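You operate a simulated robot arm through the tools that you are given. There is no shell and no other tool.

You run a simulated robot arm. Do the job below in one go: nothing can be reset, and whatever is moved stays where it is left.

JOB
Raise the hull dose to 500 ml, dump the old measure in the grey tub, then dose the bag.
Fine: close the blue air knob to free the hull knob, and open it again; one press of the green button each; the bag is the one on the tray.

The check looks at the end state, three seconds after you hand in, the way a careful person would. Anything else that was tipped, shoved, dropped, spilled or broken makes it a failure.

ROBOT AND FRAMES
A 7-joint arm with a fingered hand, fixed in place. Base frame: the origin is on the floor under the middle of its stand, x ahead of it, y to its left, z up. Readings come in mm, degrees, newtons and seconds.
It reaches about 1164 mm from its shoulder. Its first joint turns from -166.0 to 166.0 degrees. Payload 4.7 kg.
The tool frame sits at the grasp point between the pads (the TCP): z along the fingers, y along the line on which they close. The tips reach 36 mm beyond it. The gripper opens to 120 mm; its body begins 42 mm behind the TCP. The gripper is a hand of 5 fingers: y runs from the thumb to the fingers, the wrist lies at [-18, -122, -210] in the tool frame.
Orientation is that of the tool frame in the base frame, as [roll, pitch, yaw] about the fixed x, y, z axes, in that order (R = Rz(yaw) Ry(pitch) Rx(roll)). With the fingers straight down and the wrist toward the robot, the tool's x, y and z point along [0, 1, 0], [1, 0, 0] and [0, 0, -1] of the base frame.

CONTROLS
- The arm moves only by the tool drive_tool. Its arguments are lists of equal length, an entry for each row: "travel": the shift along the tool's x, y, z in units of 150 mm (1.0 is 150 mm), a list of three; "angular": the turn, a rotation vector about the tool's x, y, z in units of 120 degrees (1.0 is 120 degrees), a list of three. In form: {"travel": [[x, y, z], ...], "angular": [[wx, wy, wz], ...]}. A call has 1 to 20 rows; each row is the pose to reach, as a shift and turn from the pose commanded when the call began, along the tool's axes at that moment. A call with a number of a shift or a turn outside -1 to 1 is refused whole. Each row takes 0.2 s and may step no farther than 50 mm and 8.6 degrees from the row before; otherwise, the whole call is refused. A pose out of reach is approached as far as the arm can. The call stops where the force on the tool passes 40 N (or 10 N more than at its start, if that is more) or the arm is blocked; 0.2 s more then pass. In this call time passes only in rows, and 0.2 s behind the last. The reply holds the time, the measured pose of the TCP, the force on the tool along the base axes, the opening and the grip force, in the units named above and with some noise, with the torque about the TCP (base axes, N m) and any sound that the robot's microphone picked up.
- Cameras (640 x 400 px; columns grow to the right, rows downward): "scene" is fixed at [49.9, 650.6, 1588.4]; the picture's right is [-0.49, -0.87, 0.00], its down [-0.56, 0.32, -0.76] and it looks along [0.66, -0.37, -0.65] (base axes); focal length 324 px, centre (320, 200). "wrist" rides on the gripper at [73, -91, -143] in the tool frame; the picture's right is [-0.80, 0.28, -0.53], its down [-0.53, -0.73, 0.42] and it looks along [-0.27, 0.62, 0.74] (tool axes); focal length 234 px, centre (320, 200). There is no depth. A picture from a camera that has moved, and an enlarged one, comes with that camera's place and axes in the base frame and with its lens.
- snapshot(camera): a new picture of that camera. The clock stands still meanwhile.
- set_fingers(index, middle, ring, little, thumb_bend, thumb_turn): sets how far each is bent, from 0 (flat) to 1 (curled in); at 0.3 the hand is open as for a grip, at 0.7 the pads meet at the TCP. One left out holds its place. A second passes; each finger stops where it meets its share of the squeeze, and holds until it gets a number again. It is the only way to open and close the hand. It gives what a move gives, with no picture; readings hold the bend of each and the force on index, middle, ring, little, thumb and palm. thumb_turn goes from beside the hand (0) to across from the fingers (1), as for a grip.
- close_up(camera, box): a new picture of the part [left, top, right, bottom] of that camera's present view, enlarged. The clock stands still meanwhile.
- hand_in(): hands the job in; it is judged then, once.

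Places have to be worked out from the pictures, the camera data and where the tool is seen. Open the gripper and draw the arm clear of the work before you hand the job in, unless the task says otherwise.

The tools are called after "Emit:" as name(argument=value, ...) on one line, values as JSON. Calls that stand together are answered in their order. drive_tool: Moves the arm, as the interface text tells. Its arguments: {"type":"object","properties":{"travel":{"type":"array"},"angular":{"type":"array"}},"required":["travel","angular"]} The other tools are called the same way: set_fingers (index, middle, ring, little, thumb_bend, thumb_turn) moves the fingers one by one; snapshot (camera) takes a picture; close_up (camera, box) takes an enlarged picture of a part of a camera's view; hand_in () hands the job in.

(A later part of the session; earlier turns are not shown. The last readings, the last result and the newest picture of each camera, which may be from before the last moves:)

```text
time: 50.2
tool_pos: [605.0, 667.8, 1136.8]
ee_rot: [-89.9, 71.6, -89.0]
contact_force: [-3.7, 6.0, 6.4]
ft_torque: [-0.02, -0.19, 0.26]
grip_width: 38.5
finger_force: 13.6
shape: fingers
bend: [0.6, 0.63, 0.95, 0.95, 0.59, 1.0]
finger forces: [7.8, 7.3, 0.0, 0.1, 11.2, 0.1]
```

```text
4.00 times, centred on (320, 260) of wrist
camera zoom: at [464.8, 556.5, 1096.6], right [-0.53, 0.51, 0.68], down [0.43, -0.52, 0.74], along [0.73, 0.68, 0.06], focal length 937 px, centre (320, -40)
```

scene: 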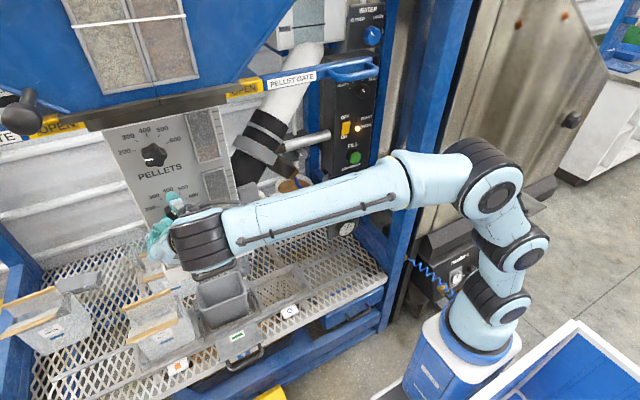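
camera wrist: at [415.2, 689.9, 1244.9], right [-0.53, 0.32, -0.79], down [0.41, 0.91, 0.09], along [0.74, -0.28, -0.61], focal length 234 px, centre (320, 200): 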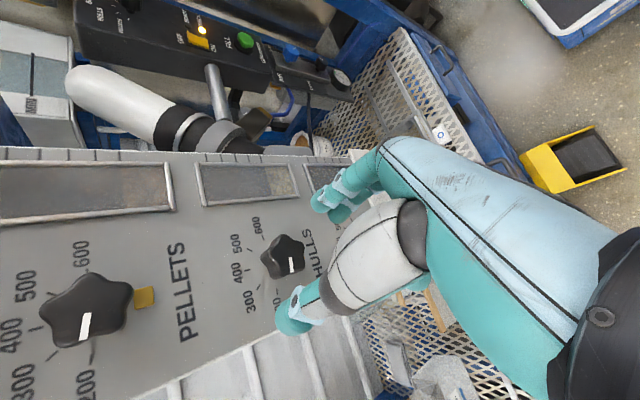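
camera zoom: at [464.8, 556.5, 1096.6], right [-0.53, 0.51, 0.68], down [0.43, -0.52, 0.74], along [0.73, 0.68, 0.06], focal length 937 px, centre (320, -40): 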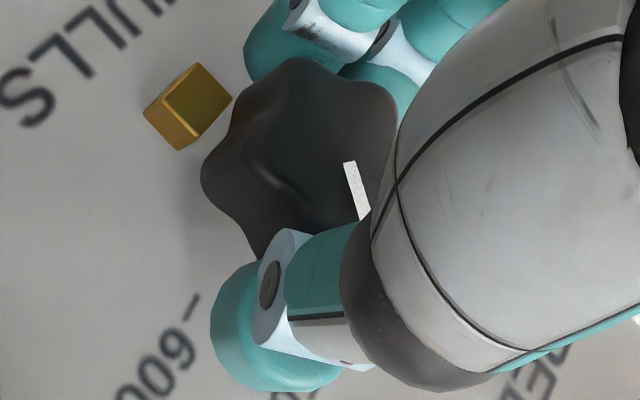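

The mark now points about 38–40° right of vertical, matching the 500 tick. I'll release and retreat to confirm with a clear view.

Emit:
set_fingers(index=0.42, middle=0.42, thumb_bend=0.42)

Emit:
drive_tool(travel=[[0, 0, -0.2], [0, 0, -0.4], [0, 0, -0.6], [0, 0, -0.8]], angular=[[0, 0, 0], [0, 0, 0], [0, 0, 0], [0, 0, 0]])

Emit:
snapshot(camera="wrist")

Emit:
close_up(camera="wrist", box=[190, 150, 350, 290])

Emit:
snapshot(camera="scene")

```text
time: 51.2
tool_pos: [605.5, 667.5, 1135.5]
ee_rot: [-90.3, 71.6, -89.3]
contact_force: [0.2, 0.4, 1.0]
ft_torque: [0.04, 0.0, -0.01]
grip_width: 86.2
finger_force: 0.1
shape: fingers
bend: [0.42, 0.42, 0.95, 0.95, 0.42, 0.99]
finger forces: [0.0, 0.1, 0.0, 0.0, 0.0, 0.1]
```

```text
time: 52.2
tool_pos: [485.1, 666.1, 1136.4]
ee_rot: [-90.3, 71.6, -89.5]
contact_force: [-0.4, 0.0, -0.1]
ft_torque: [0.03, 0.02, -0.01]
grip_width: 86.4
finger_force: 0.1
shape: fingers
bend: [0.42, 0.42, 0.95, 0.95, 0.42, 0.99]
finger forces: [0.1, 0.0, 0.0, 0.0, 0.0, 0.1]
```

```text
taken
camera wrist: at [345.0, 553.9, 1095.3], right [-0.53, 0.51, 0.68], down [0.43, -0.52, 0.74], along [0.73, 0.68, 0.06], focal length 234 px, centre (320, 200)
```

wrist: 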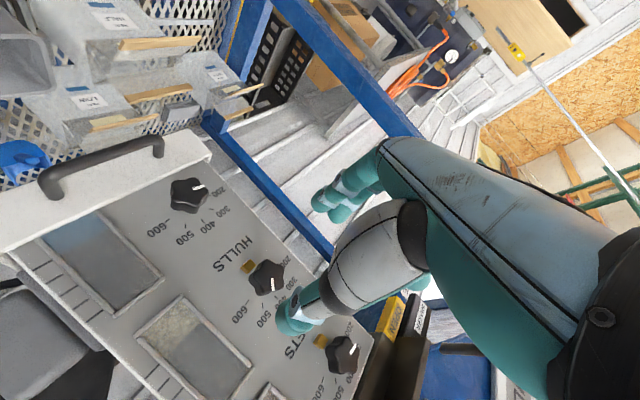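

```text
2.86 times, centred on (270, 220) of wrist
camera zoom: at [345.0, 553.9, 1095.3], right [-0.53, 0.51, 0.68], down [0.43, -0.52, 0.74], along [0.73, 0.68, 0.06], focal length 669 px, centre (463, 143)
```

zoom: 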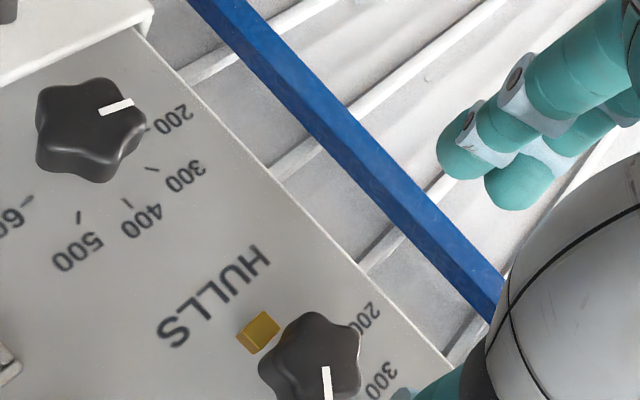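

```text
taken
```

scene: 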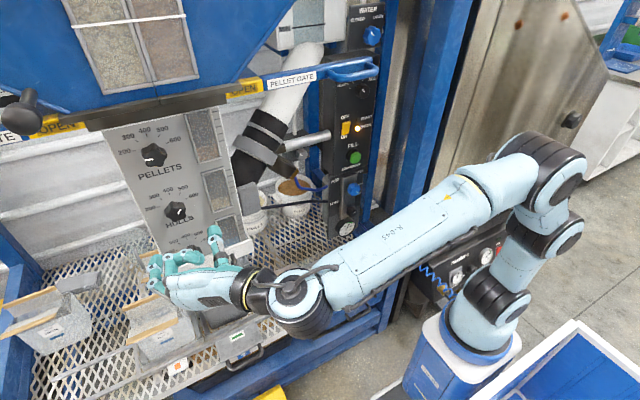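

Emit:
close_up(camera="scene", box=[130, 170, 230, 250])

Emit:
close_up(camera="wrist", box=[200, 230, 340, 340])

```text
5.00 times, centred on (180, 210) of scene
camera zoom: at [49.9, 650.6, 1588.4], right [-0.49, -0.87, 0.0], down [-0.56, 0.32, -0.76], along [0.66, -0.37, -0.65], focal length 1618 px, centre (1020, 150)
```

zoom: 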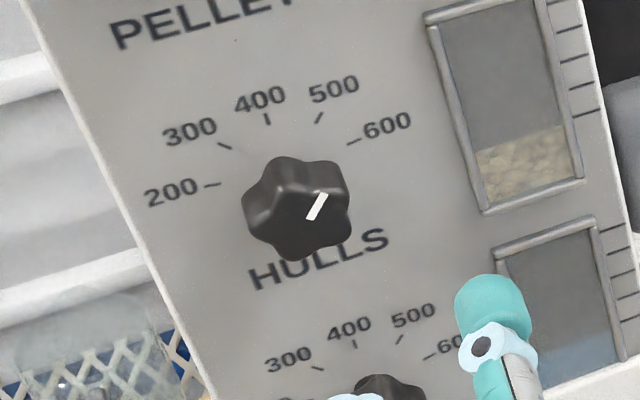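

```text
3.64 times, centred on (270, 285) of wrist
camera zoom: at [345.0, 553.9, 1095.3], right [-0.53, 0.51, 0.68], down [0.43, -0.52, 0.74], along [0.73, 0.68, 0.06], focal length 852 px, centre (502, -109)
```

zoom: 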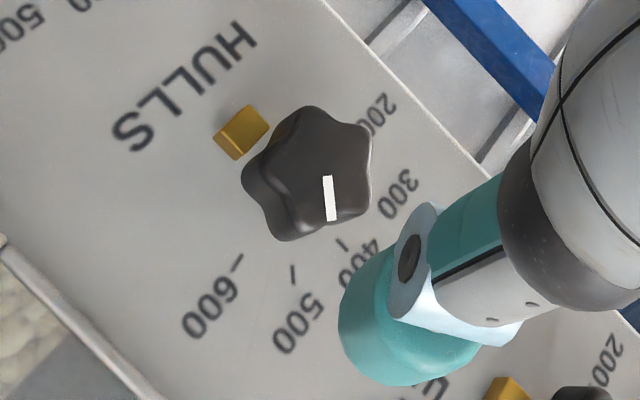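

The pointer reads about 38–42°, right on the 500 tick (40°). I'll zoom further to be certain, using the same tick geometry.

Emit:
close_up(camera="scene", box=[160, 190, 210, 222])

Emit:
close_up(camera="wrist", box=[245, 250, 309, 290])

```text
12.50 times, centred on (185, 206) of scene
camera zoom: at [49.9, 650.6, 1588.4], right [-0.49, -0.87, 0.0], down [-0.56, 0.32, -0.76], along [0.66, -0.37, -0.65], focal length 4044 px, centre (2008, 125)
```

zoom: 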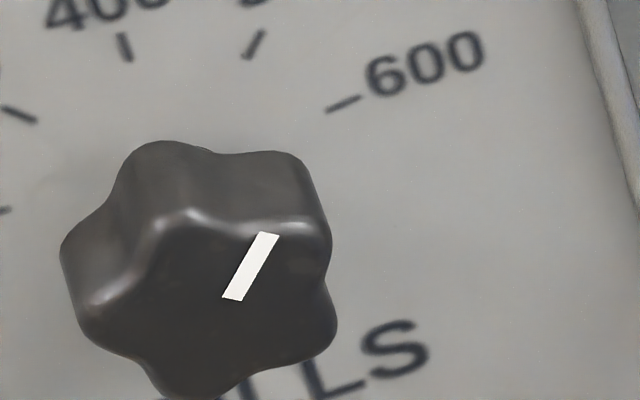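

```text
10.00 times, centred on (277, 270) of wrist
camera zoom: at [345.0, 553.9, 1095.3], right [-0.53, 0.51, 0.68], down [0.43, -0.52, 0.74], along [0.73, 0.68, 0.06], focal length 2342 px, centre (750, -500)
```

zoom: 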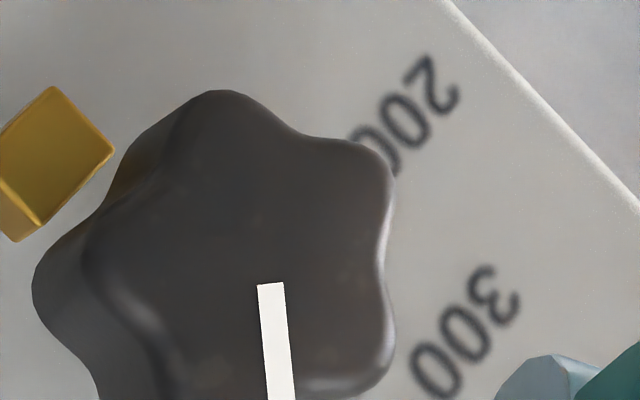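

The mark is parallel to the 500 tick, so the hull dose is set to 500. I'll roll the hand back and return to the air knob to re-open it.

Emit:
drive_tool(travel=[[0, 0, 0], [0, 0, 0], [0, 0, 0], [0, 0, 0], [0, 0, 0], [0, 0, 0], [0, 0, 0], [0, 0, 0], [0, 0, 0]], angular=[[0, 0, -0.0694], [0, 0, -0.1389], [0, 0, -0.2083], [0, 0, -0.2778], [0, 0, -0.3472], [0, 0, -0.4167], [0, 0, -0.4861], [0, 0, -0.5556], [0, 0, -0.625]])

Emit:
drive_tool(travel=[[0.228, 0.089, 0.017], [0.455, 0.179, 0.035], [0.683, 0.268, 0.052], [0.91, 0.357, 0.069]], angular=[[0, 0, 0], [0, 0, 0], [0, 0, 0], [0, 0, 0]])

Emit:
drive_tool(travel=[[0.228, 0.089, 0.017], [0.455, 0.179, 0.035], [0.683, 0.268, 0.052], [0.91, 0.357, 0.069]], angular=[[0, 0, 0], [0, 0, 0], [0, 0, 0], [0, 0, 0]])

Emit:
drive_tool(travel=[[0.228, 0.089, 0.017], [0.455, 0.179, 0.035], [0.683, 0.268, 0.052], [0.91, 0.357, 0.069]], angular=[[0, 0, 0], [0, 0, 0], [0, 0, 0], [0, 0, 0]])

Emit:
snapshot(camera="scene")

```text
time: 54.2
tool_pos: [487.0, 665.9, 1137.6]
ee_rot: [-90.1, -3.5, -89.0]
contact_force: [0.1, -0.3, 0.0]
ft_torque: [0.0, 0.04, 0.02]
grip_width: 86.3
finger_force: 0.1
shape: fingers
bend: [0.42, 0.42, 0.95, 0.95, 0.42, 0.99]
finger forces: [0.1, 0.0, 0.1, 0.1, 0.0, 0.1]
```

```text
time: 55.2
tool_pos: [497.9, 524.8, 1090.0]
ee_rot: [-90.1, -3.4, -89.1]
contact_force: [0.1, 0.3, -0.8]
ft_torque: [-0.03, -0.06, 0.02]
grip_width: 86.4
finger_force: 0.1
shape: fingers
bend: [0.42, 0.42, 0.95, 0.95, 0.42, 0.99]
finger forces: [0.0, 0.1, 0.0, 0.0, 0.0, 0.0]
```

```text
time: 56.2
tool_pos: [509.3, 387.0, 1045.7]
ee_rot: [-90.1, -3.5, -89.1]
contact_force: [-0.4, 0.0, -0.5]
ft_torque: [-0.02, -0.04, -0.04]
grip_width: 86.7
finger_force: 0.1
shape: fingers
bend: [0.42, 0.42, 0.95, 0.95, 0.42, 0.99]
finger forces: [0.0, 0.0, 0.1, 0.0, 0.1, 0.0]
```

```text
time: 57.2
tool_pos: [523.1, 248.3, 1002.6]
ee_rot: [-90.1, -3.4, -89.1]
contact_force: [-0.1, 0.5, 0.6]
ft_torque: [0.01, 0.01, -0.03]
grip_width: 86.4
finger_force: 0.0
shape: fingers
bend: [0.42, 0.42, 0.95, 0.95, 0.42, 0.99]
finger forces: [0.1, 0.0, 0.0, 0.0, 0.0, 0.0]
```

```text
taken
```

scene: 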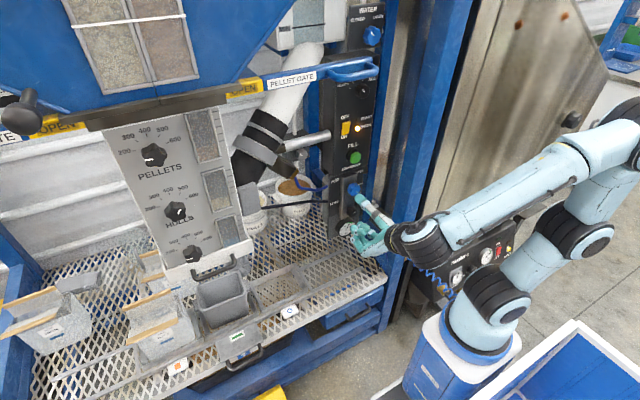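

I'll retrace my exit path to the point in front of the air knob.

Emit:
drive_tool(travel=[[0.25, 0.15, 0.02], [0.5, 0.3, 0.07], [0.7, 0.5, 0.12], [0.84, 0.7, 0.27], [0.92, 0.88, 0.46], [0.985, 0.985, 0.64]], angular=[[0, 0, 0], [0, 0, 0], [0, 0, 0], [0, 0, 0], [0, 0, 0], [0, 0, 0]])

Emit:
snapshot(camera="wrist")

Emit:
close_up(camera="scene", box=[320, 130, 440, 250])

```text
time: 58.6
tool_pos: [623.6, 91.7, 861.3]
ee_rot: [-90.1, -3.4, -89.2]
contact_force: [0.4, -0.4, -0.6]
ft_torque: [0.01, 0.02, 0.0]
grip_width: 86.6
finger_force: 0.0
shape: fingers
bend: [0.42, 0.42, 0.95, 0.95, 0.42, 0.99]
finger forces: [0.0, 0.0, 0.0, 0.1, 0.0, 0.0]
```

```text
taken
camera wrist: at [482.1, 22.2, 956.3], right [-0.54, 0.78, -0.33], down [0.42, 0.58, 0.7], along [0.73, 0.24, -0.64], focal length 234 px, centre (320, 200)
```

wrist: 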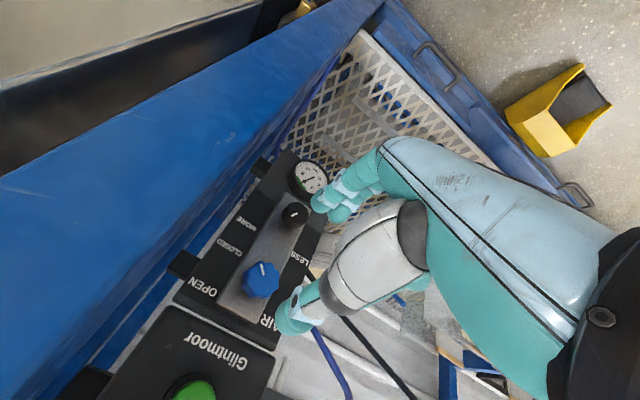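

```text
3.33 times, centred on (380, 190) of scene
camera zoom: at [49.9, 650.6, 1588.4], right [-0.49, -0.87, 0.0], down [-0.56, 0.32, -0.76], along [0.66, -0.37, -0.65], focal length 1078 px, centre (120, 233)
```

zoom: 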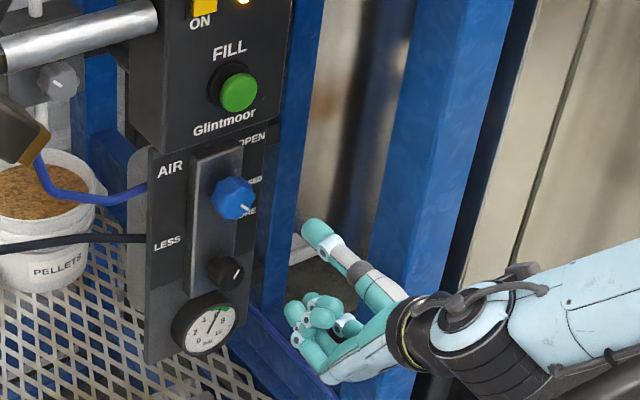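

Clear view: the knob is at CLOSED and CHECK is still lit. I'll advance along the same line onto the knob and grip it.

Emit:
drive_tool(travel=[[-0.005, 0, 0.25], [-0.005, 0, 0.5], [-0.005, 0, 0.75], [-0.005, 0, 0.9], [-0.005, 0, 0.985]], angular=[[0, 0, 0], [0, 0, 0], [0, 0, 0], [0, 0, 0], [0, 0, 0]])

Emit:
set_fingers(index=0.68, middle=0.68, thumb_bend=0.68)

Emit:
close_up(camera="wrist", box=[200, 150, 440, 360])

```text
time: 59.8
tool_pos: [771.2, 95.7, 860.8]
ee_rot: [-90.1, -3.5, -89.1]
contact_force: [0.2, -0.2, 0.1]
ft_torque: [-0.02, 0.02, 0.01]
grip_width: 86.7
finger_force: 0.0
shape: fingers
bend: [0.42, 0.42, 0.95, 0.95, 0.42, 0.99]
finger forces: [0.0, 0.0, 0.0, 0.1, 0.1, 0.0]
```

```text
time: 60.8
tool_pos: [769.4, 95.0, 861.0]
ee_rot: [-90.1, -3.4, -89.2]
contact_force: [7.1, 1.1, -1.1]
ft_torque: [0.0, 0.03, -0.02]
grip_width: 40.7
finger_force: 12.8
shape: fingers
bend: [0.58, 0.63, 0.95, 0.95, 0.59, 1.0]
finger forces: [8.1, 5.3, 0.1, 0.1, 12.3, 0.0]
```

```text
1.90 times, centred on (320, 255) of wrist
camera zoom: at [629.3, 27.0, 956.7], right [-0.54, 0.78, -0.33], down [0.42, 0.58, 0.7], along [0.73, 0.24, -0.64], focal length 446 px, centre (320, 95)
```

zoom: 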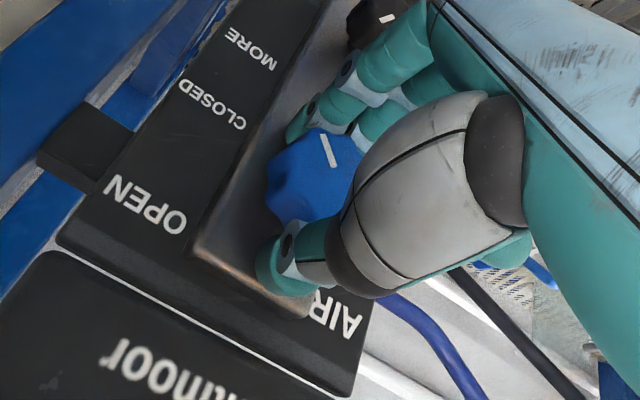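

Gripped as before. I'll turn 47° counter-clockwise, release, roll back, and repeat.

Emit:
drive_tool(travel=[[0, 0, 0], [0, 0, 0], [0, 0, 0], [0, 0, 0], [0, 0, 0], [0, 0, 0]], angular=[[0, 0, -0.065], [0, 0, -0.13], [0, 0, -0.195], [0, 0, -0.26], [0, 0, -0.325], [0, 0, -0.39]])

Emit:
set_fingers(index=0.43, middle=0.43, thumb_bend=0.43)

Emit:
drive_tool(travel=[[0, 0, 0], [0, 0, 0], [0, 0, 0], [0, 0, 0], [0, 0, 0], [0, 0, 0]], angular=[[0, 0, 0.065], [0, 0, 0.13], [0, 0, 0.195], [0, 0, 0.26], [0, 0, 0.325], [0, 0, 0.39]])

Emit:
close_up(camera="wrist", box=[200, 150, 440, 360])

Emit:
close_up(camera="scene", box=[320, 110, 420, 230])

```text
time: 62.2
tool_pos: [769.7, 96.1, 861.1]
ee_rot: [-90.1, -50.4, -89.0]
contact_force: [16.0, -2.4, -4.6]
ft_torque: [0.0, 0.07, -0.07]
grip_width: 41.0
finger_force: 13.3
shape: fingers
bend: [0.58, 0.63, 0.95, 0.95, 0.59, 1.0]
finger forces: [9.7, 7.0, 0.1, 0.0, 10.6, 0.0]
```

```text
time: 63.2
tool_pos: [769.7, 96.5, 860.8]
ee_rot: [-90.1, -50.2, -89.1]
contact_force: [-0.8, 0.4, -0.8]
ft_torque: [-0.02, -0.01, -0.01]
grip_width: 83.5
finger_force: 0.0
shape: fingers
bend: [0.43, 0.43, 0.95, 0.95, 0.43, 0.99]
finger forces: [0.0, 0.0, 0.0, 0.0, 0.0, 0.0]
```

```text
time: 64.6
tool_pos: [767.6, 95.9, 861.6]
ee_rot: [-90.1, -3.3, -89.0]
contact_force: [0.3, -0.8, -1.0]
ft_torque: [-0.04, -0.02, -0.01]
grip_width: 83.6
finger_force: 0.0
shape: fingers
bend: [0.43, 0.43, 0.95, 0.95, 0.43, 0.99]
finger forces: [0.1, 0.0, 0.0, 0.0, 0.0, 0.1]
```

```text
1.90 times, centred on (320, 255) of wrist
camera zoom: at [627.3, 26.9, 956.6], right [-0.54, 0.78, -0.32], down [0.42, 0.58, 0.7], along [0.73, 0.24, -0.64], focal length 446 px, centre (320, 95)
```

zoom: 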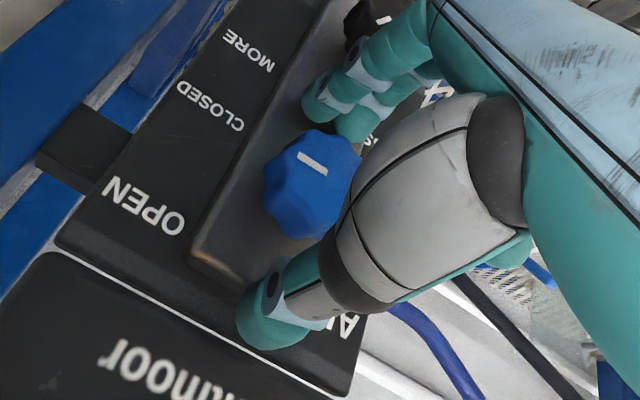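

```text
3.33 times, centred on (370, 170) of scene
camera zoom: at [49.9, 650.6, 1588.4], right [-0.49, -0.87, 0.0], down [-0.56, 0.32, -0.76], along [0.66, -0.37, -0.65], focal length 1078 px, centre (153, 300)
```

zoom: 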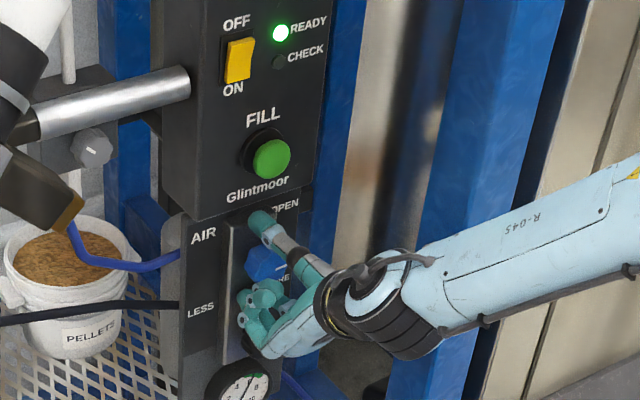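

READY has come back on at the halfway point. I'll re-grip and complete the second half of the turn to full OPEN.

Emit:
drive_tool(travel=[[0, 0, 0.02]], angular=[[0, 0, 0]])

Emit:
set_fingers(index=0.68, middle=0.68, thumb_bend=0.68)

Emit:
drive_tool(travel=[[0, 0, 0], [0, 0, 0], [0, 0, 0], [0, 0, 0], [0, 0, 0], [0, 0, 0]], angular=[[0, 0, -0.065], [0, 0, -0.13], [0, 0, -0.195], [0, 0, -0.26], [0, 0, -0.325], [0, 0, -0.385]])

Emit:
close_up(camera="wrist", box=[200, 150, 440, 360])

Emit:
close_up(camera="scene", box=[335, 160, 405, 220])

```text
time: 65.0
tool_pos: [771.3, 97.5, 860.8]
ee_rot: [-90.1, -3.3, -89.2]
contact_force: [0.0, -0.7, 1.2]
ft_torque: [0.0, -0.01, -0.03]
grip_width: 83.6
finger_force: 0.1
shape: fingers
bend: [0.43, 0.43, 0.95, 0.95, 0.43, 0.99]
finger forces: [0.0, 0.0, 0.0, 0.0, 0.0, 0.0]
```

```text
time: 66.0
tool_pos: [772.2, 96.2, 861.7]
ee_rot: [-90.1, -3.4, -89.0]
contact_force: [5.6, 1.0, 0.3]
ft_torque: [0.0, -0.02, 0.02]
grip_width: 40.5
finger_force: 12.3
shape: fingers
bend: [0.58, 0.64, 0.95, 0.95, 0.59, 1.0]
finger forces: [7.7, 4.7, 0.1, 0.1, 12.6, 0.1]
```

```text
time: 67.4
tool_pos: [770.7, 96.8, 860.9]
ee_rot: [-90.3, -49.7, -88.9]
contact_force: [5.8, 0.8, -10.1]
ft_torque: [0.27, 0.22, -0.02]
grip_width: 39.9
finger_force: 13.2
shape: fingers
bend: [0.57, 0.64, 0.95, 0.95, 0.6, 1.0]
finger forces: [10.0, 6.9, 0.0, 0.0, 9.7, 0.0]
```

```text
1.90 times, centred on (320, 255) of wrist
camera zoom: at [629.5, 117.6, 975.4], right [-0.53, 0.3, -0.79], down [0.41, 0.91, 0.07], along [0.74, -0.29, -0.61], focal length 446 px, centre (320, 95)
```

zoom: 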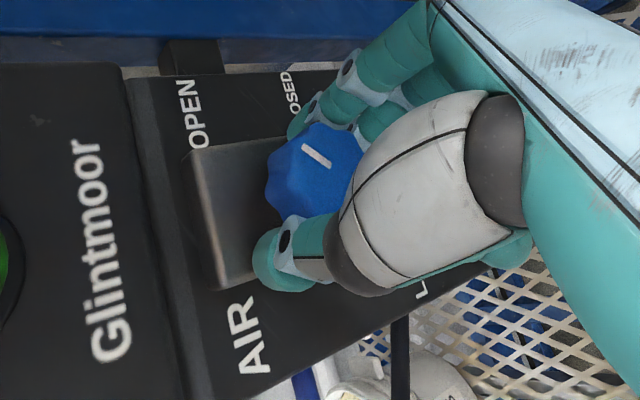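

```text
6.67 times, centred on (370, 190) of scene
camera zoom: at [49.9, 650.6, 1588.4], right [-0.49, -0.87, 0.0], down [-0.56, 0.32, -0.76], along [0.66, -0.37, -0.65], focal length 2157 px, centre (-13, 267)
```

zoom: 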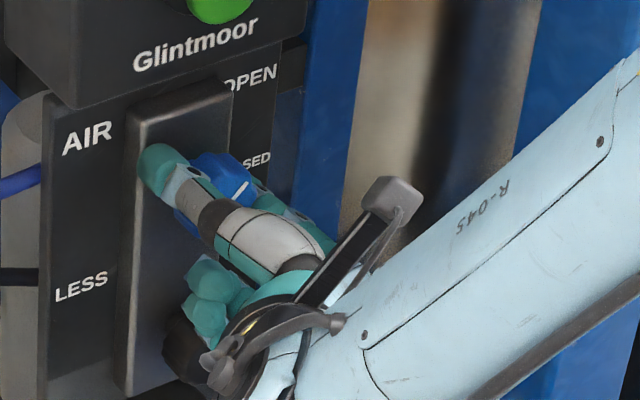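

Torque rose at the end stop and the mark matches its original OPEN position. I'll release, back out, rise to button height, and pinch the fingers into a solid tip for pressing.

Emit:
set_fingers(index=0.43, middle=0.43, thumb_bend=0.43)

Emit:
drive_tool(travel=[[0, 0, -0.25], [0, 0, -0.5], [0, 0, -0.75]], angular=[[0, 0, 0], [0, 0, 0], [0, 0, 0]])

Emit:
drive_tool(travel=[[0.21, -0.16, 0], [0.42, -0.33, 0], [0.625, -0.49, 0]], angular=[[0, 0, 0], [0, 0, 0], [0, 0, 0]])

Emit:
set_fingers(index=0.72, middle=0.72, thumb_bend=0.72)

Emit:
snapshot(camera="wrist")

Emit:
close_up(camera="scene", box=[320, 100, 440, 230])

```text
time: 68.4
tool_pos: [772.4, 98.0, 861.7]
ee_rot: [-90.1, -49.6, -89.1]
contact_force: [1.2, -1.1, -0.8]
ft_torque: [0.01, 0.02, 0.0]
grip_width: 83.4
finger_force: 0.1
shape: fingers
bend: [0.43, 0.43, 0.95, 0.95, 0.43, 0.99]
finger forces: [0.1, 0.0, 0.0, 0.1, 0.0, 0.0]
```

```text
time: 69.2
tool_pos: [660.0, 95.2, 861.8]
ee_rot: [-90.1, -49.7, -89.0]
contact_force: [0.4, -0.2, 0.2]
ft_torque: [0.02, 0.01, -0.01]
grip_width: 83.2
finger_force: 0.0
shape: fingers
bend: [0.43, 0.43, 0.95, 0.95, 0.43, 0.99]
finger forces: [0.0, 0.0, 0.0, 0.0, 0.0, 0.0]
```

```text
time: 70.0
tool_pos: [659.8, 91.4, 978.5]
ee_rot: [-90.2, -49.5, -88.8]
contact_force: [-0.6, -0.1, -0.6]
ft_torque: [-0.02, 0.01, 0.0]
grip_width: 83.6
finger_force: 0.0
shape: fingers
bend: [0.43, 0.43, 0.95, 0.95, 0.43, 0.99]
finger forces: [0.0, 0.1, 0.0, 0.0, 0.0, 0.1]
```

```text
time: 71.0
tool_pos: [659.7, 89.4, 979.2]
ee_rot: [-90.1, -49.7, -89.0]
contact_force: [0.1, 0.9, 0.7]
ft_torque: [0.0, -0.02, 0.0]
grip_width: 0.0
finger_force: 0.1
shape: fingers
bend: [0.72, 0.72, 0.95, 0.95, 0.71, 1.0]
finger forces: [0.0, 0.1, 0.0, 0.1, 0.0, 0.0]
```

```text
taken
camera wrist: at [517.6, 111.5, 1093.3], right [-0.53, 0.3, -0.79], down [0.41, 0.91, 0.07], along [0.74, -0.29, -0.61], focal length 234 px, centre (320, 200)
```

wrist: 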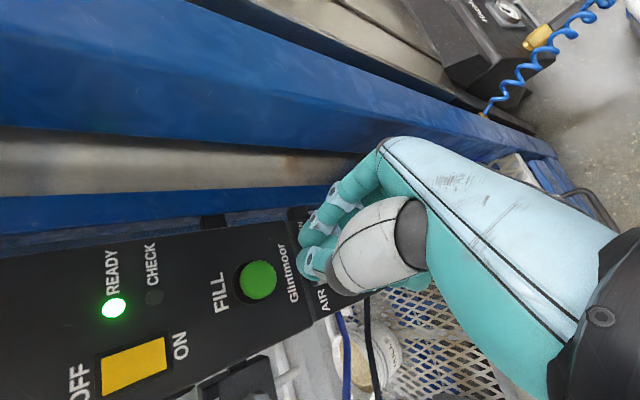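

```text
3.08 times, centred on (380, 165) of scene
camera zoom: at [49.9, 650.6, 1588.4], right [-0.49, -0.87, 0.0], down [-0.56, 0.32, -0.76], along [0.66, -0.37, -0.65], focal length 996 px, centre (135, 308)
```

zoom: 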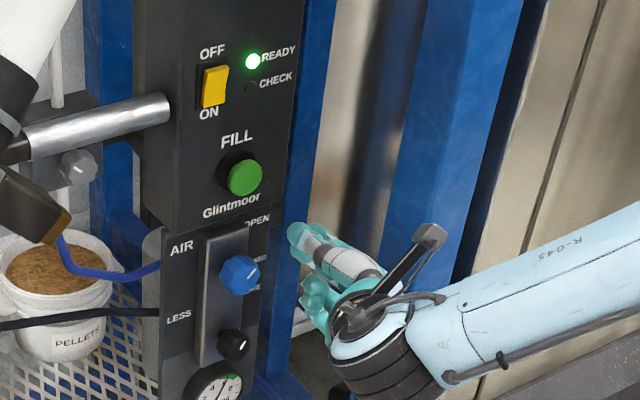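

READY is lit and the air pointer is at OPEN. Before the first press I want to confirm the tub really is under the outlet, so I'll back off and take a low look under the column.

Emit:
drive_tool(travel=[[0, 0, -0.3], [0, 0, -0.6], [0, 0, -0.9]], angular=[[0, 0, 0], [0, 0, 0], [0, 0, 0]])

Emit:
drive_tool(travel=[[-0.165, -0.122, 0], [-0.33, -0.244, 0], [-0.495, -0.366, 0], [-0.66, -0.488, 0], [-0.825, -0.61, 0]], angular=[[0, 0, 0.0667], [0, 0, 0.1333], [0, 0, 0.2], [0, 0, 0.2667], [0, 0, 0.3333]])

Emit:
drive_tool(travel=[[-0.197, 0.006, 0], [-0.395, 0.012, 0], [-0.592, 0.017, 0], [-0.79, 0.023, 0], [-0.987, 0.029, 0]], angular=[[0, 0, 0.0667], [0, 0, 0.1333], [0, 0, 0.2], [0, 0, 0.2667], [0, 0, 0.3333]])

Emit:
drive_tool(travel=[[-0.15, 0.14, 0], [-0.3, 0.281, 0], [-0.449, 0.421, 0], [-0.599, 0.562, 0], [-0.749, 0.702, 0]], angular=[[0, 0, 0.0667], [0, 0, 0.1333], [0, 0, 0.2], [0, 0, 0.2667], [0, 0, 0.3333]])

Emit:
snapshot(camera="wrist")

Emit:
snapshot(camera="scene")

```text
time: 71.8
tool_pos: [525.0, 89.3, 981.9]
ee_rot: [-90.1, -49.6, -89.1]
contact_force: [-0.7, 0.0, -0.7]
ft_torque: [0.03, -0.01, 0.03]
grip_width: 0.0
finger_force: 0.0
shape: fingers
bend: [0.72, 0.72, 0.95, 0.95, 0.71, 1.0]
finger forces: [0.0, 0.0, 0.0, 0.0, 0.1, 0.1]
```

```text
time: 73.0
tool_pos: [524.2, 236.7, 946.9]
ee_rot: [-90.1, -9.5, -89.2]
contact_force: [0.6, 0.0, -0.3]
ft_torque: [-0.02, -0.01, -0.01]
grip_width: 0.1
finger_force: 0.1
shape: fingers
bend: [0.72, 0.72, 0.95, 0.95, 0.71, 1.0]
finger forces: [0.0, 0.1, 0.1, 0.0, 0.1, 0.1]
```

```text
time: 74.2
tool_pos: [520.7, 383.0, 918.5]
ee_rot: [-90.1, 30.5, -89.3]
contact_force: [-0.1, -0.7, 0.3]
ft_torque: [0.0, 0.05, 0.04]
grip_width: 0.0
finger_force: 0.1
shape: fingers
bend: [0.72, 0.72, 0.95, 0.95, 0.71, 1.0]
finger forces: [0.0, 0.1, 0.0, 0.0, 0.0, 0.0]
```

```text
time: 75.4
tool_pos: [518.2, 533.3, 883.1]
ee_rot: [-90.0, 70.6, -89.1]
contact_force: [-0.6, -0.4, 0.6]
ft_torque: [-0.02, 0.04, 0.02]
grip_width: 0.0
finger_force: 0.1
shape: fingers
bend: [0.72, 0.72, 0.95, 0.95, 0.71, 1.0]
finger forces: [0.0, 0.1, 0.0, 0.0, 0.0, 0.0]
```

```text
taken
camera wrist: at [378.2, 420.6, 846.0], right [-0.53, 0.52, 0.67], down [0.43, -0.51, 0.74], along [0.73, 0.69, 0.04], focal length 234 px, centre (320, 200)
```

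wrist: 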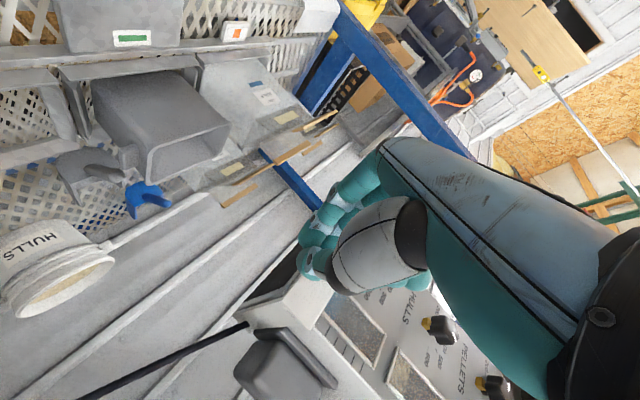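

```text
taken
```

scene: 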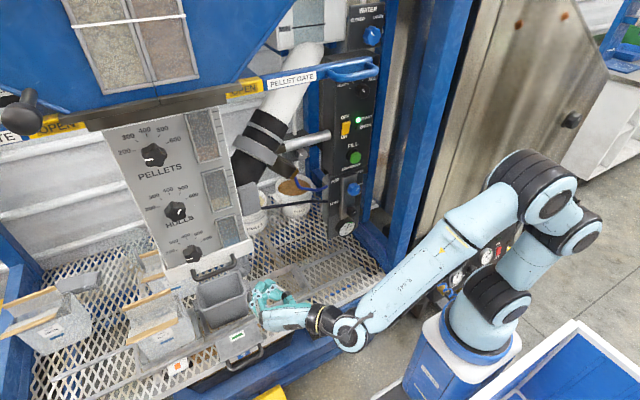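

Emit:
close_up(camera="wrist", box=[60, 30, 380, 400])

Emit:
close_up(camera="wrist", box=[210, 180, 370, 340])

```text
1.08 times, centred on (220, 215) of wrist (not enlarged: the box is as wide or as high as the picture)
camera zoom: at [378.2, 420.6, 846.0], right [-0.53, 0.52, 0.67], down [0.43, -0.51, 0.74], along [0.73, 0.69, 0.04], focal length 253 px, centre (428, 184)
```

zoom: 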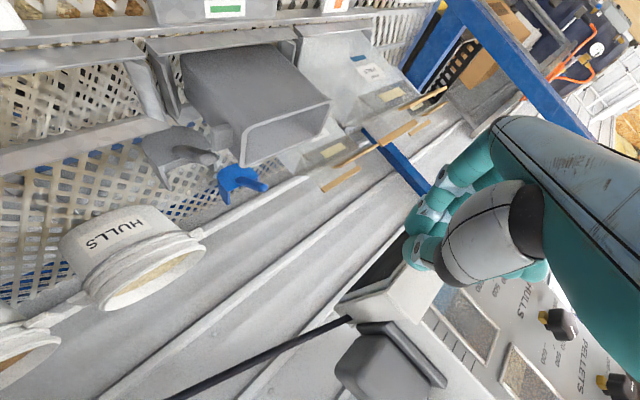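

```text
2.50 times, centred on (290, 260) of wrist
camera zoom: at [378.2, 420.6, 846.0], right [-0.53, 0.52, 0.67], down [0.43, -0.51, 0.74], along [0.73, 0.69, 0.04], focal length 585 px, centre (395, 50)
```

zoom: 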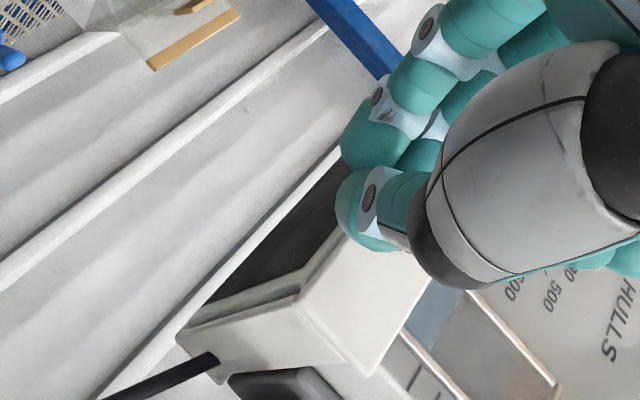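

The outlet is the open bottom of the white box (about x 643–855, y 525–745, z 910), and the tub sits centrally beneath it. I'll return to the button by the reverse path.

Emit:
drive_tool(travel=[[0.025, -0.197, 0], [0.05, -0.394, 0], [0.074, -0.59, 0], [0.099, -0.787, 0], [0.124, -0.984, 0]], angular=[[0, 0, -0.0667], [0, 0, -0.1333], [0, 0, -0.2], [0, 0, -0.2667], [0, 0, -0.3333]])

Emit:
drive_tool(travel=[[0.153, -0.135, 0], [0.306, -0.269, 0], [0.46, -0.404, 0], [0.613, -0.538, 0], [0.766, -0.673, 0]], angular=[[0, 0, -0.0667], [0, 0, -0.1333], [0, 0, -0.2], [0, 0, -0.2667], [0, 0, -0.3333]])

Emit:
drive_tool(travel=[[0.197, -0.01, 0], [0.394, -0.02, 0], [0.59, -0.03, 0], [0.787, -0.04, 0], [0.984, -0.05, 0]], angular=[[0, 0, -0.0667], [0, 0, -0.1333], [0, 0, -0.2], [0, 0, -0.2667], [0, 0, -0.3333]])

Emit:
drive_tool(travel=[[0.01, -0.01, 0.3], [0.025, -0.02, 0.6], [0.035, -0.035, 0.93]], angular=[[0, 0, 0], [0, 0, 0], [0, 0, 0]])

Emit:
snapshot(camera="wrist")

```text
time: 76.6
tool_pos: [520.4, 386.6, 913.2]
ee_rot: [-90.2, 30.2, -89.3]
contact_force: [0.5, 0.5, -0.4]
ft_torque: [-0.02, -0.01, 0.01]
grip_width: 0.0
finger_force: 0.0
shape: fingers
bend: [0.72, 0.72, 0.95, 0.95, 0.71, 1.0]
finger forces: [0.0, 0.1, 0.1, 0.0, 0.0, 0.0]
```

```text
time: 77.8
tool_pos: [523.3, 237.3, 943.1]
ee_rot: [-90.1, -9.7, -89.2]
contact_force: [0.2, 0.8, 0.5]
ft_torque: [-0.04, 0.02, 0.03]
grip_width: 0.0
finger_force: 0.2
shape: fingers
bend: [0.72, 0.72, 0.95, 0.95, 0.71, 1.0]
finger forces: [0.0, 0.0, 0.1, 0.1, 0.1, 0.0]
```

```text
time: 79.0
tool_pos: [523.0, 95.6, 976.2]
ee_rot: [-90.1, -49.7, -89.1]
contact_force: [-0.9, -0.3, -0.7]
ft_torque: [0.0, -0.01, -0.02]
grip_width: 0.0
finger_force: 0.1
shape: fingers
bend: [0.72, 0.72, 0.95, 0.95, 0.71, 1.0]
finger forces: [0.0, 0.0, 0.0, 0.0, 0.0, 0.1]
```

```text
time: 79.8
tool_pos: [665.3, 96.2, 983.4]
ee_rot: [-90.1, -49.6, -89.1]
contact_force: [0.8, -0.7, 1.3]
ft_torque: [-0.01, 0.01, 0.0]
grip_width: 0.0
finger_force: 0.0
shape: fingers
bend: [0.72, 0.72, 0.95, 0.95, 0.71, 1.0]
finger forces: [0.0, 0.0, 0.0, 0.0, 0.0, 0.1]
```

```text
taken
camera wrist: at [521.2, 116.4, 1096.6], right [-0.53, 0.3, -0.79], down [0.41, 0.91, 0.07], along [0.74, -0.29, -0.61], focal length 234 px, centre (320, 200)
```

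wrist: 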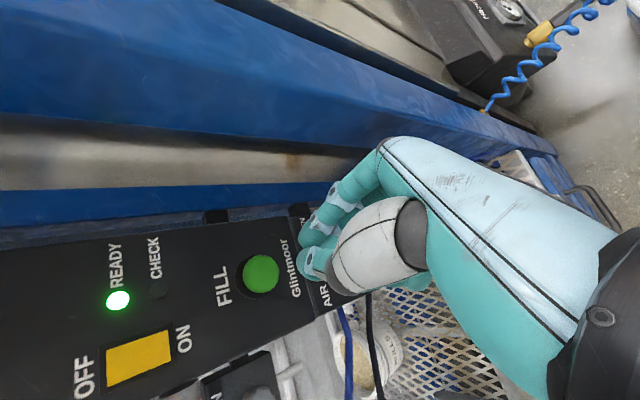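

The button centre reads at about (794, 94, 990). I'll align and advance until the pinched tips are just short of it.

Emit:
drive_tool(travel=[[0.03, -0.022, 0.2], [0.03, -0.022, 0.4], [0.03, -0.022, 0.54]], angular=[[0, 0, 0], [0, 0, 0], [0, 0, 0]])

Emit:
close_up(camera="wrist", box=[180, 150, 420, 360])

Emit:
close_up(camera="scene", box=[320, 110, 400, 190])

```text
time: 80.6
tool_pos: [744.6, 96.2, 988.9]
ee_rot: [-90.0, -49.6, -89.1]
contact_force: [0.5, -0.2, -0.2]
ft_torque: [0.0, 0.05, 0.02]
grip_width: 0.1
finger_force: 0.1
shape: fingers
bend: [0.72, 0.72, 0.95, 0.95, 0.71, 1.0]
finger forces: [0.1, 0.0, 0.0, 0.0, 0.0, 0.0]
```

```text
1.90 times, centred on (300, 255) of wrist
camera zoom: at [602.8, 117.7, 1103.0], right [-0.53, 0.3, -0.79], down [0.41, 0.91, 0.07], along [0.74, -0.29, -0.61], focal length 446 px, centre (358, 95)
```

zoom: 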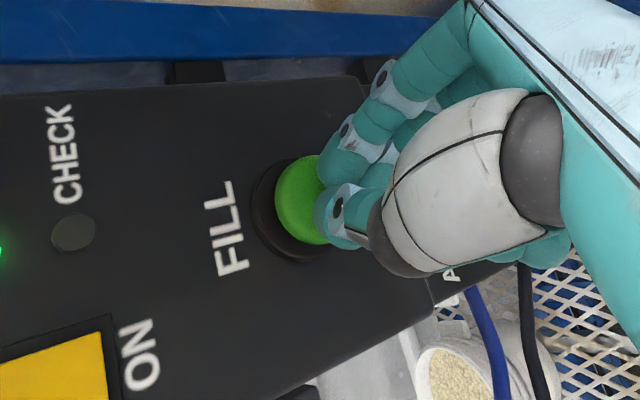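

```text
5.00 times, centred on (360, 150) of scene
camera zoom: at [49.9, 650.6, 1588.4], right [-0.49, -0.87, 0.0], down [-0.56, 0.32, -0.76], along [0.66, -0.37, -0.65], focal length 1618 px, centre (120, 450)
```

zoom: 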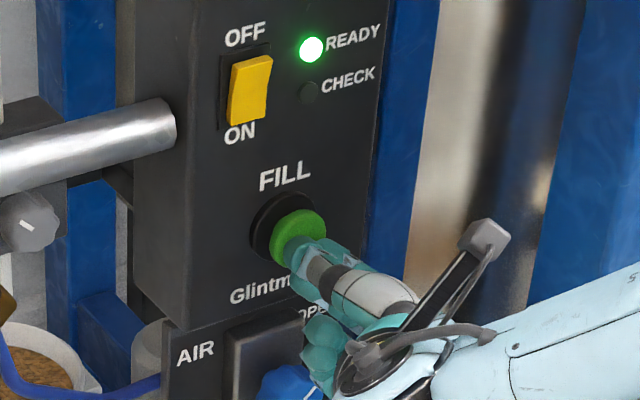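

The tips are about 10 mm from the button face and well aligned. I'll press once, advancing in 3 mm rows and relying on the force stop at bottom.

Emit:
drive_tool(travel=[[0, 0, 0.03], [0, 0, 0.06], [0, 0, 0.08], [0, 0, 0.1], [0, 0, 0.12], [0, 0, 0.14]], angular=[[0, 0, 0], [0, 0, 0], [0, 0, 0], [0, 0, 0], [0, 0, 0], [0, 0, 0]])

Emit:
close_up(camera="wrist", box=[180, 150, 420, 360])

Emit:
close_up(camera="scene", box=[320, 110, 400, 190])

```text
time: 81.7
tool_pos: [757.7, 97.8, 989.7]
ee_rot: [-90.0, -49.6, -89.2]
contact_force: [-37.4, 5.0, 4.0]
ft_torque: [0.0, -0.49, 0.42]
grip_width: 0.2
finger_force: 20.3
shape: fingers
bend: [0.72, 0.72, 0.95, 0.95, 0.72, 1.0]
finger forces: [0.0, 0.1, 0.0, 0.0, 40.9, 0.0]
stopped in row 5: the force on the tool passed its limit at 43 N (the readings are from after the stop); the commanded pose is now the measured one
```

```text
1.90 times, centred on (300, 255) of wrist
camera zoom: at [615.0, 118.1, 1103.7], right [-0.53, 0.3, -0.79], down [0.41, 0.91, 0.07], along [0.74, -0.29, -0.61], focal length 446 px, centre (358, 95)
```

zoom: 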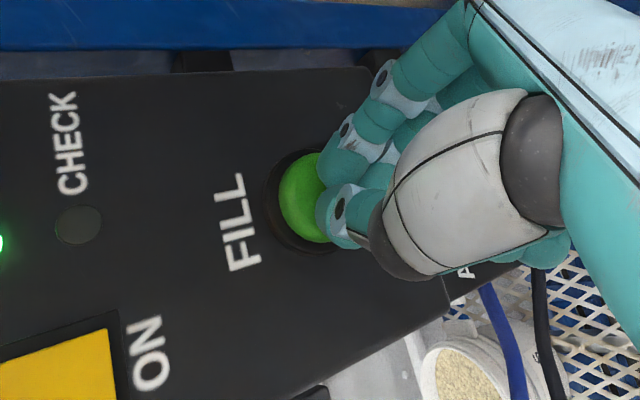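

```text
5.00 times, centred on (360, 150) of scene
camera zoom: at [49.9, 650.6, 1588.4], right [-0.49, -0.87, 0.0], down [-0.56, 0.32, -0.76], along [0.66, -0.37, -0.65], focal length 1618 px, centre (120, 450)
```

zoom: 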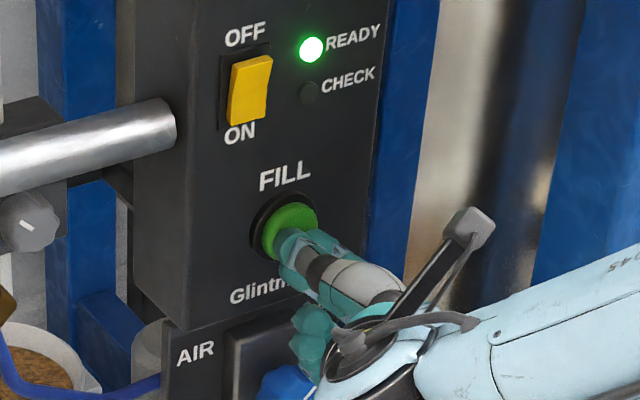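

The press bottomed out at 43 N and the cap looks pushed in. I'll look at the hull window and the tub before letting go.

Emit:
close_up(camera="scene", box=[120, 170, 280, 340])

Emit:
drive_tool(travel=[[0, 0, -0.03], [0, 0, -0.1], [0, 0, -0.25]], angular=[[0, 0, 0], [0, 0, 0], [0, 0, 0]])

Emit:
close_up(camera="scene", box=[120, 170, 280, 340])

Emit:
close_up(camera="scene", box=[320, 90, 420, 190])

```text
2.35 times, centred on (200, 255) of scene
camera zoom: at [49.9, 650.6, 1588.4], right [-0.49, -0.87, 0.0], down [-0.56, 0.32, -0.76], along [0.66, -0.37, -0.65], focal length 761 px, centre (602, 71)
```

zoom: 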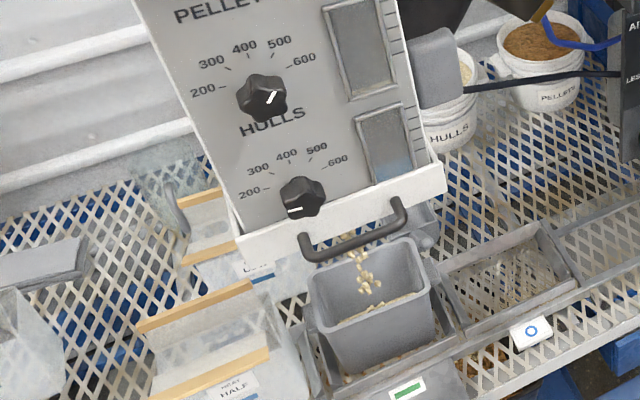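

```text
time: 82.5
tool_pos: [721.7, 97.4, 989.7]
ee_rot: [-90.1, -49.5, -89.2]
contact_force: [-0.5, -0.4, 0.5]
ft_torque: [0.0, 0.01, 0.01]
grip_width: 0.0
finger_force: 0.0
shape: fingers
bend: [0.72, 0.72, 0.95, 0.95, 0.71, 1.0]
finger forces: [0.0, 0.0, 0.0, 0.0, 0.0, 0.0]
```

```text
2.35 times, centred on (200, 255) of scene
camera zoom: at [49.9, 650.6, 1588.4], right [-0.49, -0.87, 0.0], down [-0.56, 0.32, -0.76], along [0.66, -0.37, -0.65], focal length 761 px, centre (602, 71)
```

zoom: 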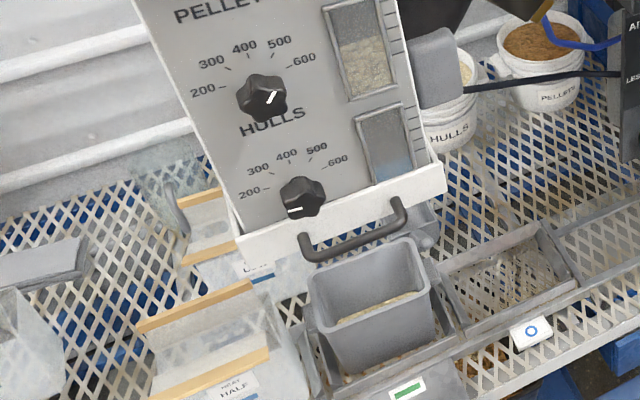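

```text
4.00 times, centred on (370, 140) of scene
camera zoom: at [49.9, 650.6, 1588.4], right [-0.49, -0.87, 0.0], down [-0.56, 0.32, -0.76], along [0.66, -0.37, -0.65], focal length 1294 px, centre (120, 440)
```

zoom: 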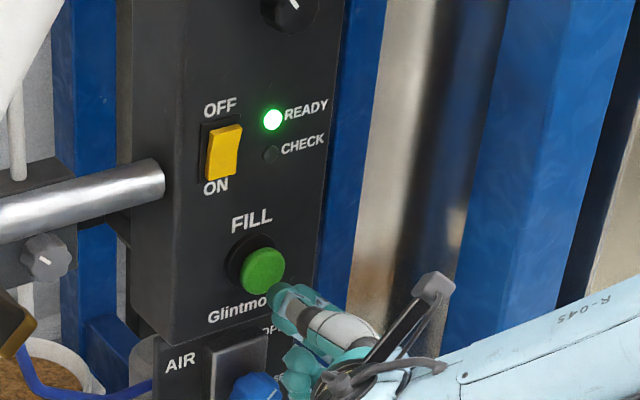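

The old measure dropped into the tub and the hull chamber is refilling to a higher level, so the first press worked. I'll back away and go round to the carriage handle, taking a close look there before sliding.

Emit:
drive_tool(travel=[[0, 0, -0.33], [0, 0, -0.66], [0, 0, -0.98]], angular=[[0, 0, 0], [0, 0, 0], [0, 0, 0]])

Emit:
drive_tool(travel=[[-0.183, -0.09, -0.077], [-0.365, -0.18, -0.155], [-0.548, -0.27, -0.232], [-0.73, -0.36, -0.31], [-0.913, -0.45, -0.387]], angular=[[0, 0, 0.04], [0, 0, 0.08], [0, 0, 0.12], [0, 0, 0.16], [0, 0, 0.2]])

Emit:
drive_tool(travel=[[-0.179, 0.002, -0.053], [-0.358, 0.004, -0.107], [-0.537, 0.006, -0.16], [-0.716, 0.008, -0.214], [-0.895, 0.01, -0.267]], angular=[[0, 0, 0.04], [0, 0, 0.08], [0, 0, 0.12], [0, 0, 0.16], [0, 0, 0.2]])

Emit:
drive_tool(travel=[[-0.197, 0.1, -0.053], [-0.394, 0.2, -0.107], [-0.591, 0.3, -0.16], [-0.788, 0.4, -0.214], [-0.985, 0.5, -0.267]], angular=[[0, 0, 0], [0, 0, 0], [0, 0, 0], [0, 0, 0], [0, 0, 0]])

Emit:
snapshot(camera="wrist")

Emit:
snapshot(camera="scene")

```text
time: 83.3
tool_pos: [575.9, 96.7, 988.9]
ee_rot: [-90.1, -49.6, -89.2]
contact_force: [0.7, 0.4, 0.5]
ft_torque: [0.03, 0.0, -0.03]
grip_width: 0.0
finger_force: 0.1
shape: fingers
bend: [0.72, 0.72, 0.95, 0.95, 0.71, 1.0]
finger forces: [0.0, 0.1, 0.1, 0.1, 0.1, 0.1]
```

```text
time: 84.5
tool_pos: [517.5, 233.4, 926.7]
ee_rot: [-90.1, -25.6, -89.2]
contact_force: [-0.1, 0.0, -0.3]
ft_torque: [0.01, 0.02, 0.0]
grip_width: 0.1
finger_force: 0.2
shape: fingers
bend: [0.72, 0.72, 0.95, 0.95, 0.71, 1.0]
finger forces: [0.0, 0.0, 0.1, 0.0, 0.0, 0.0]
```

```text
time: 85.7
tool_pos: [474.1, 353.1, 867.4]
ee_rot: [-90.1, -1.5, -89.2]
contact_force: [-0.1, -0.7, 0.2]
ft_torque: [0.02, 0.04, -0.03]
grip_width: 0.0
finger_force: 0.0
shape: fingers
bend: [0.72, 0.72, 0.95, 0.95, 0.71, 1.0]
finger forces: [0.1, 0.1, 0.0, 0.1, 0.0, 0.0]
```

```text
time: 86.9
tool_pos: [430.8, 499.1, 791.1]
ee_rot: [-90.1, -1.5, -89.3]
contact_force: [-0.1, 0.9, 0.3]
ft_torque: [0.0, 0.04, -0.01]
grip_width: 0.0
finger_force: 0.0
shape: fingers
bend: [0.72, 0.72, 0.95, 0.95, 0.71, 1.0]
finger forces: [0.1, 0.1, 0.1, 0.0, 0.0, 0.0]
```

```text
taken
camera wrist: at [289.8, 427.1, 885.0], right [-0.54, 0.79, -0.3], down [0.42, 0.56, 0.72], along [0.73, 0.26, -0.63], focal length 234 px, centre (320, 200)
```

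wrist: 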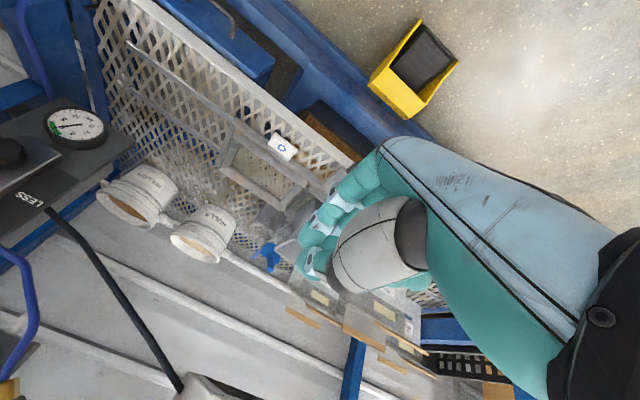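

```text
taken
```

scene: 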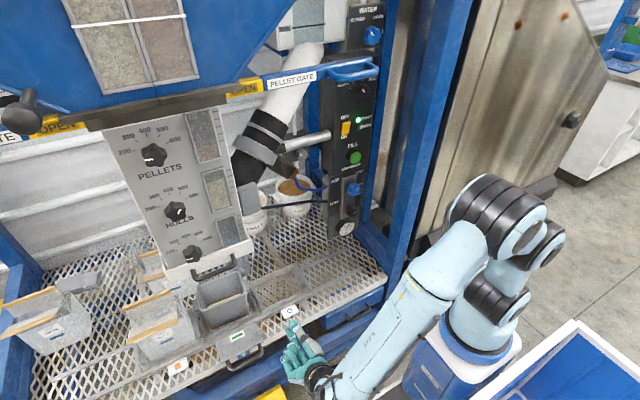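

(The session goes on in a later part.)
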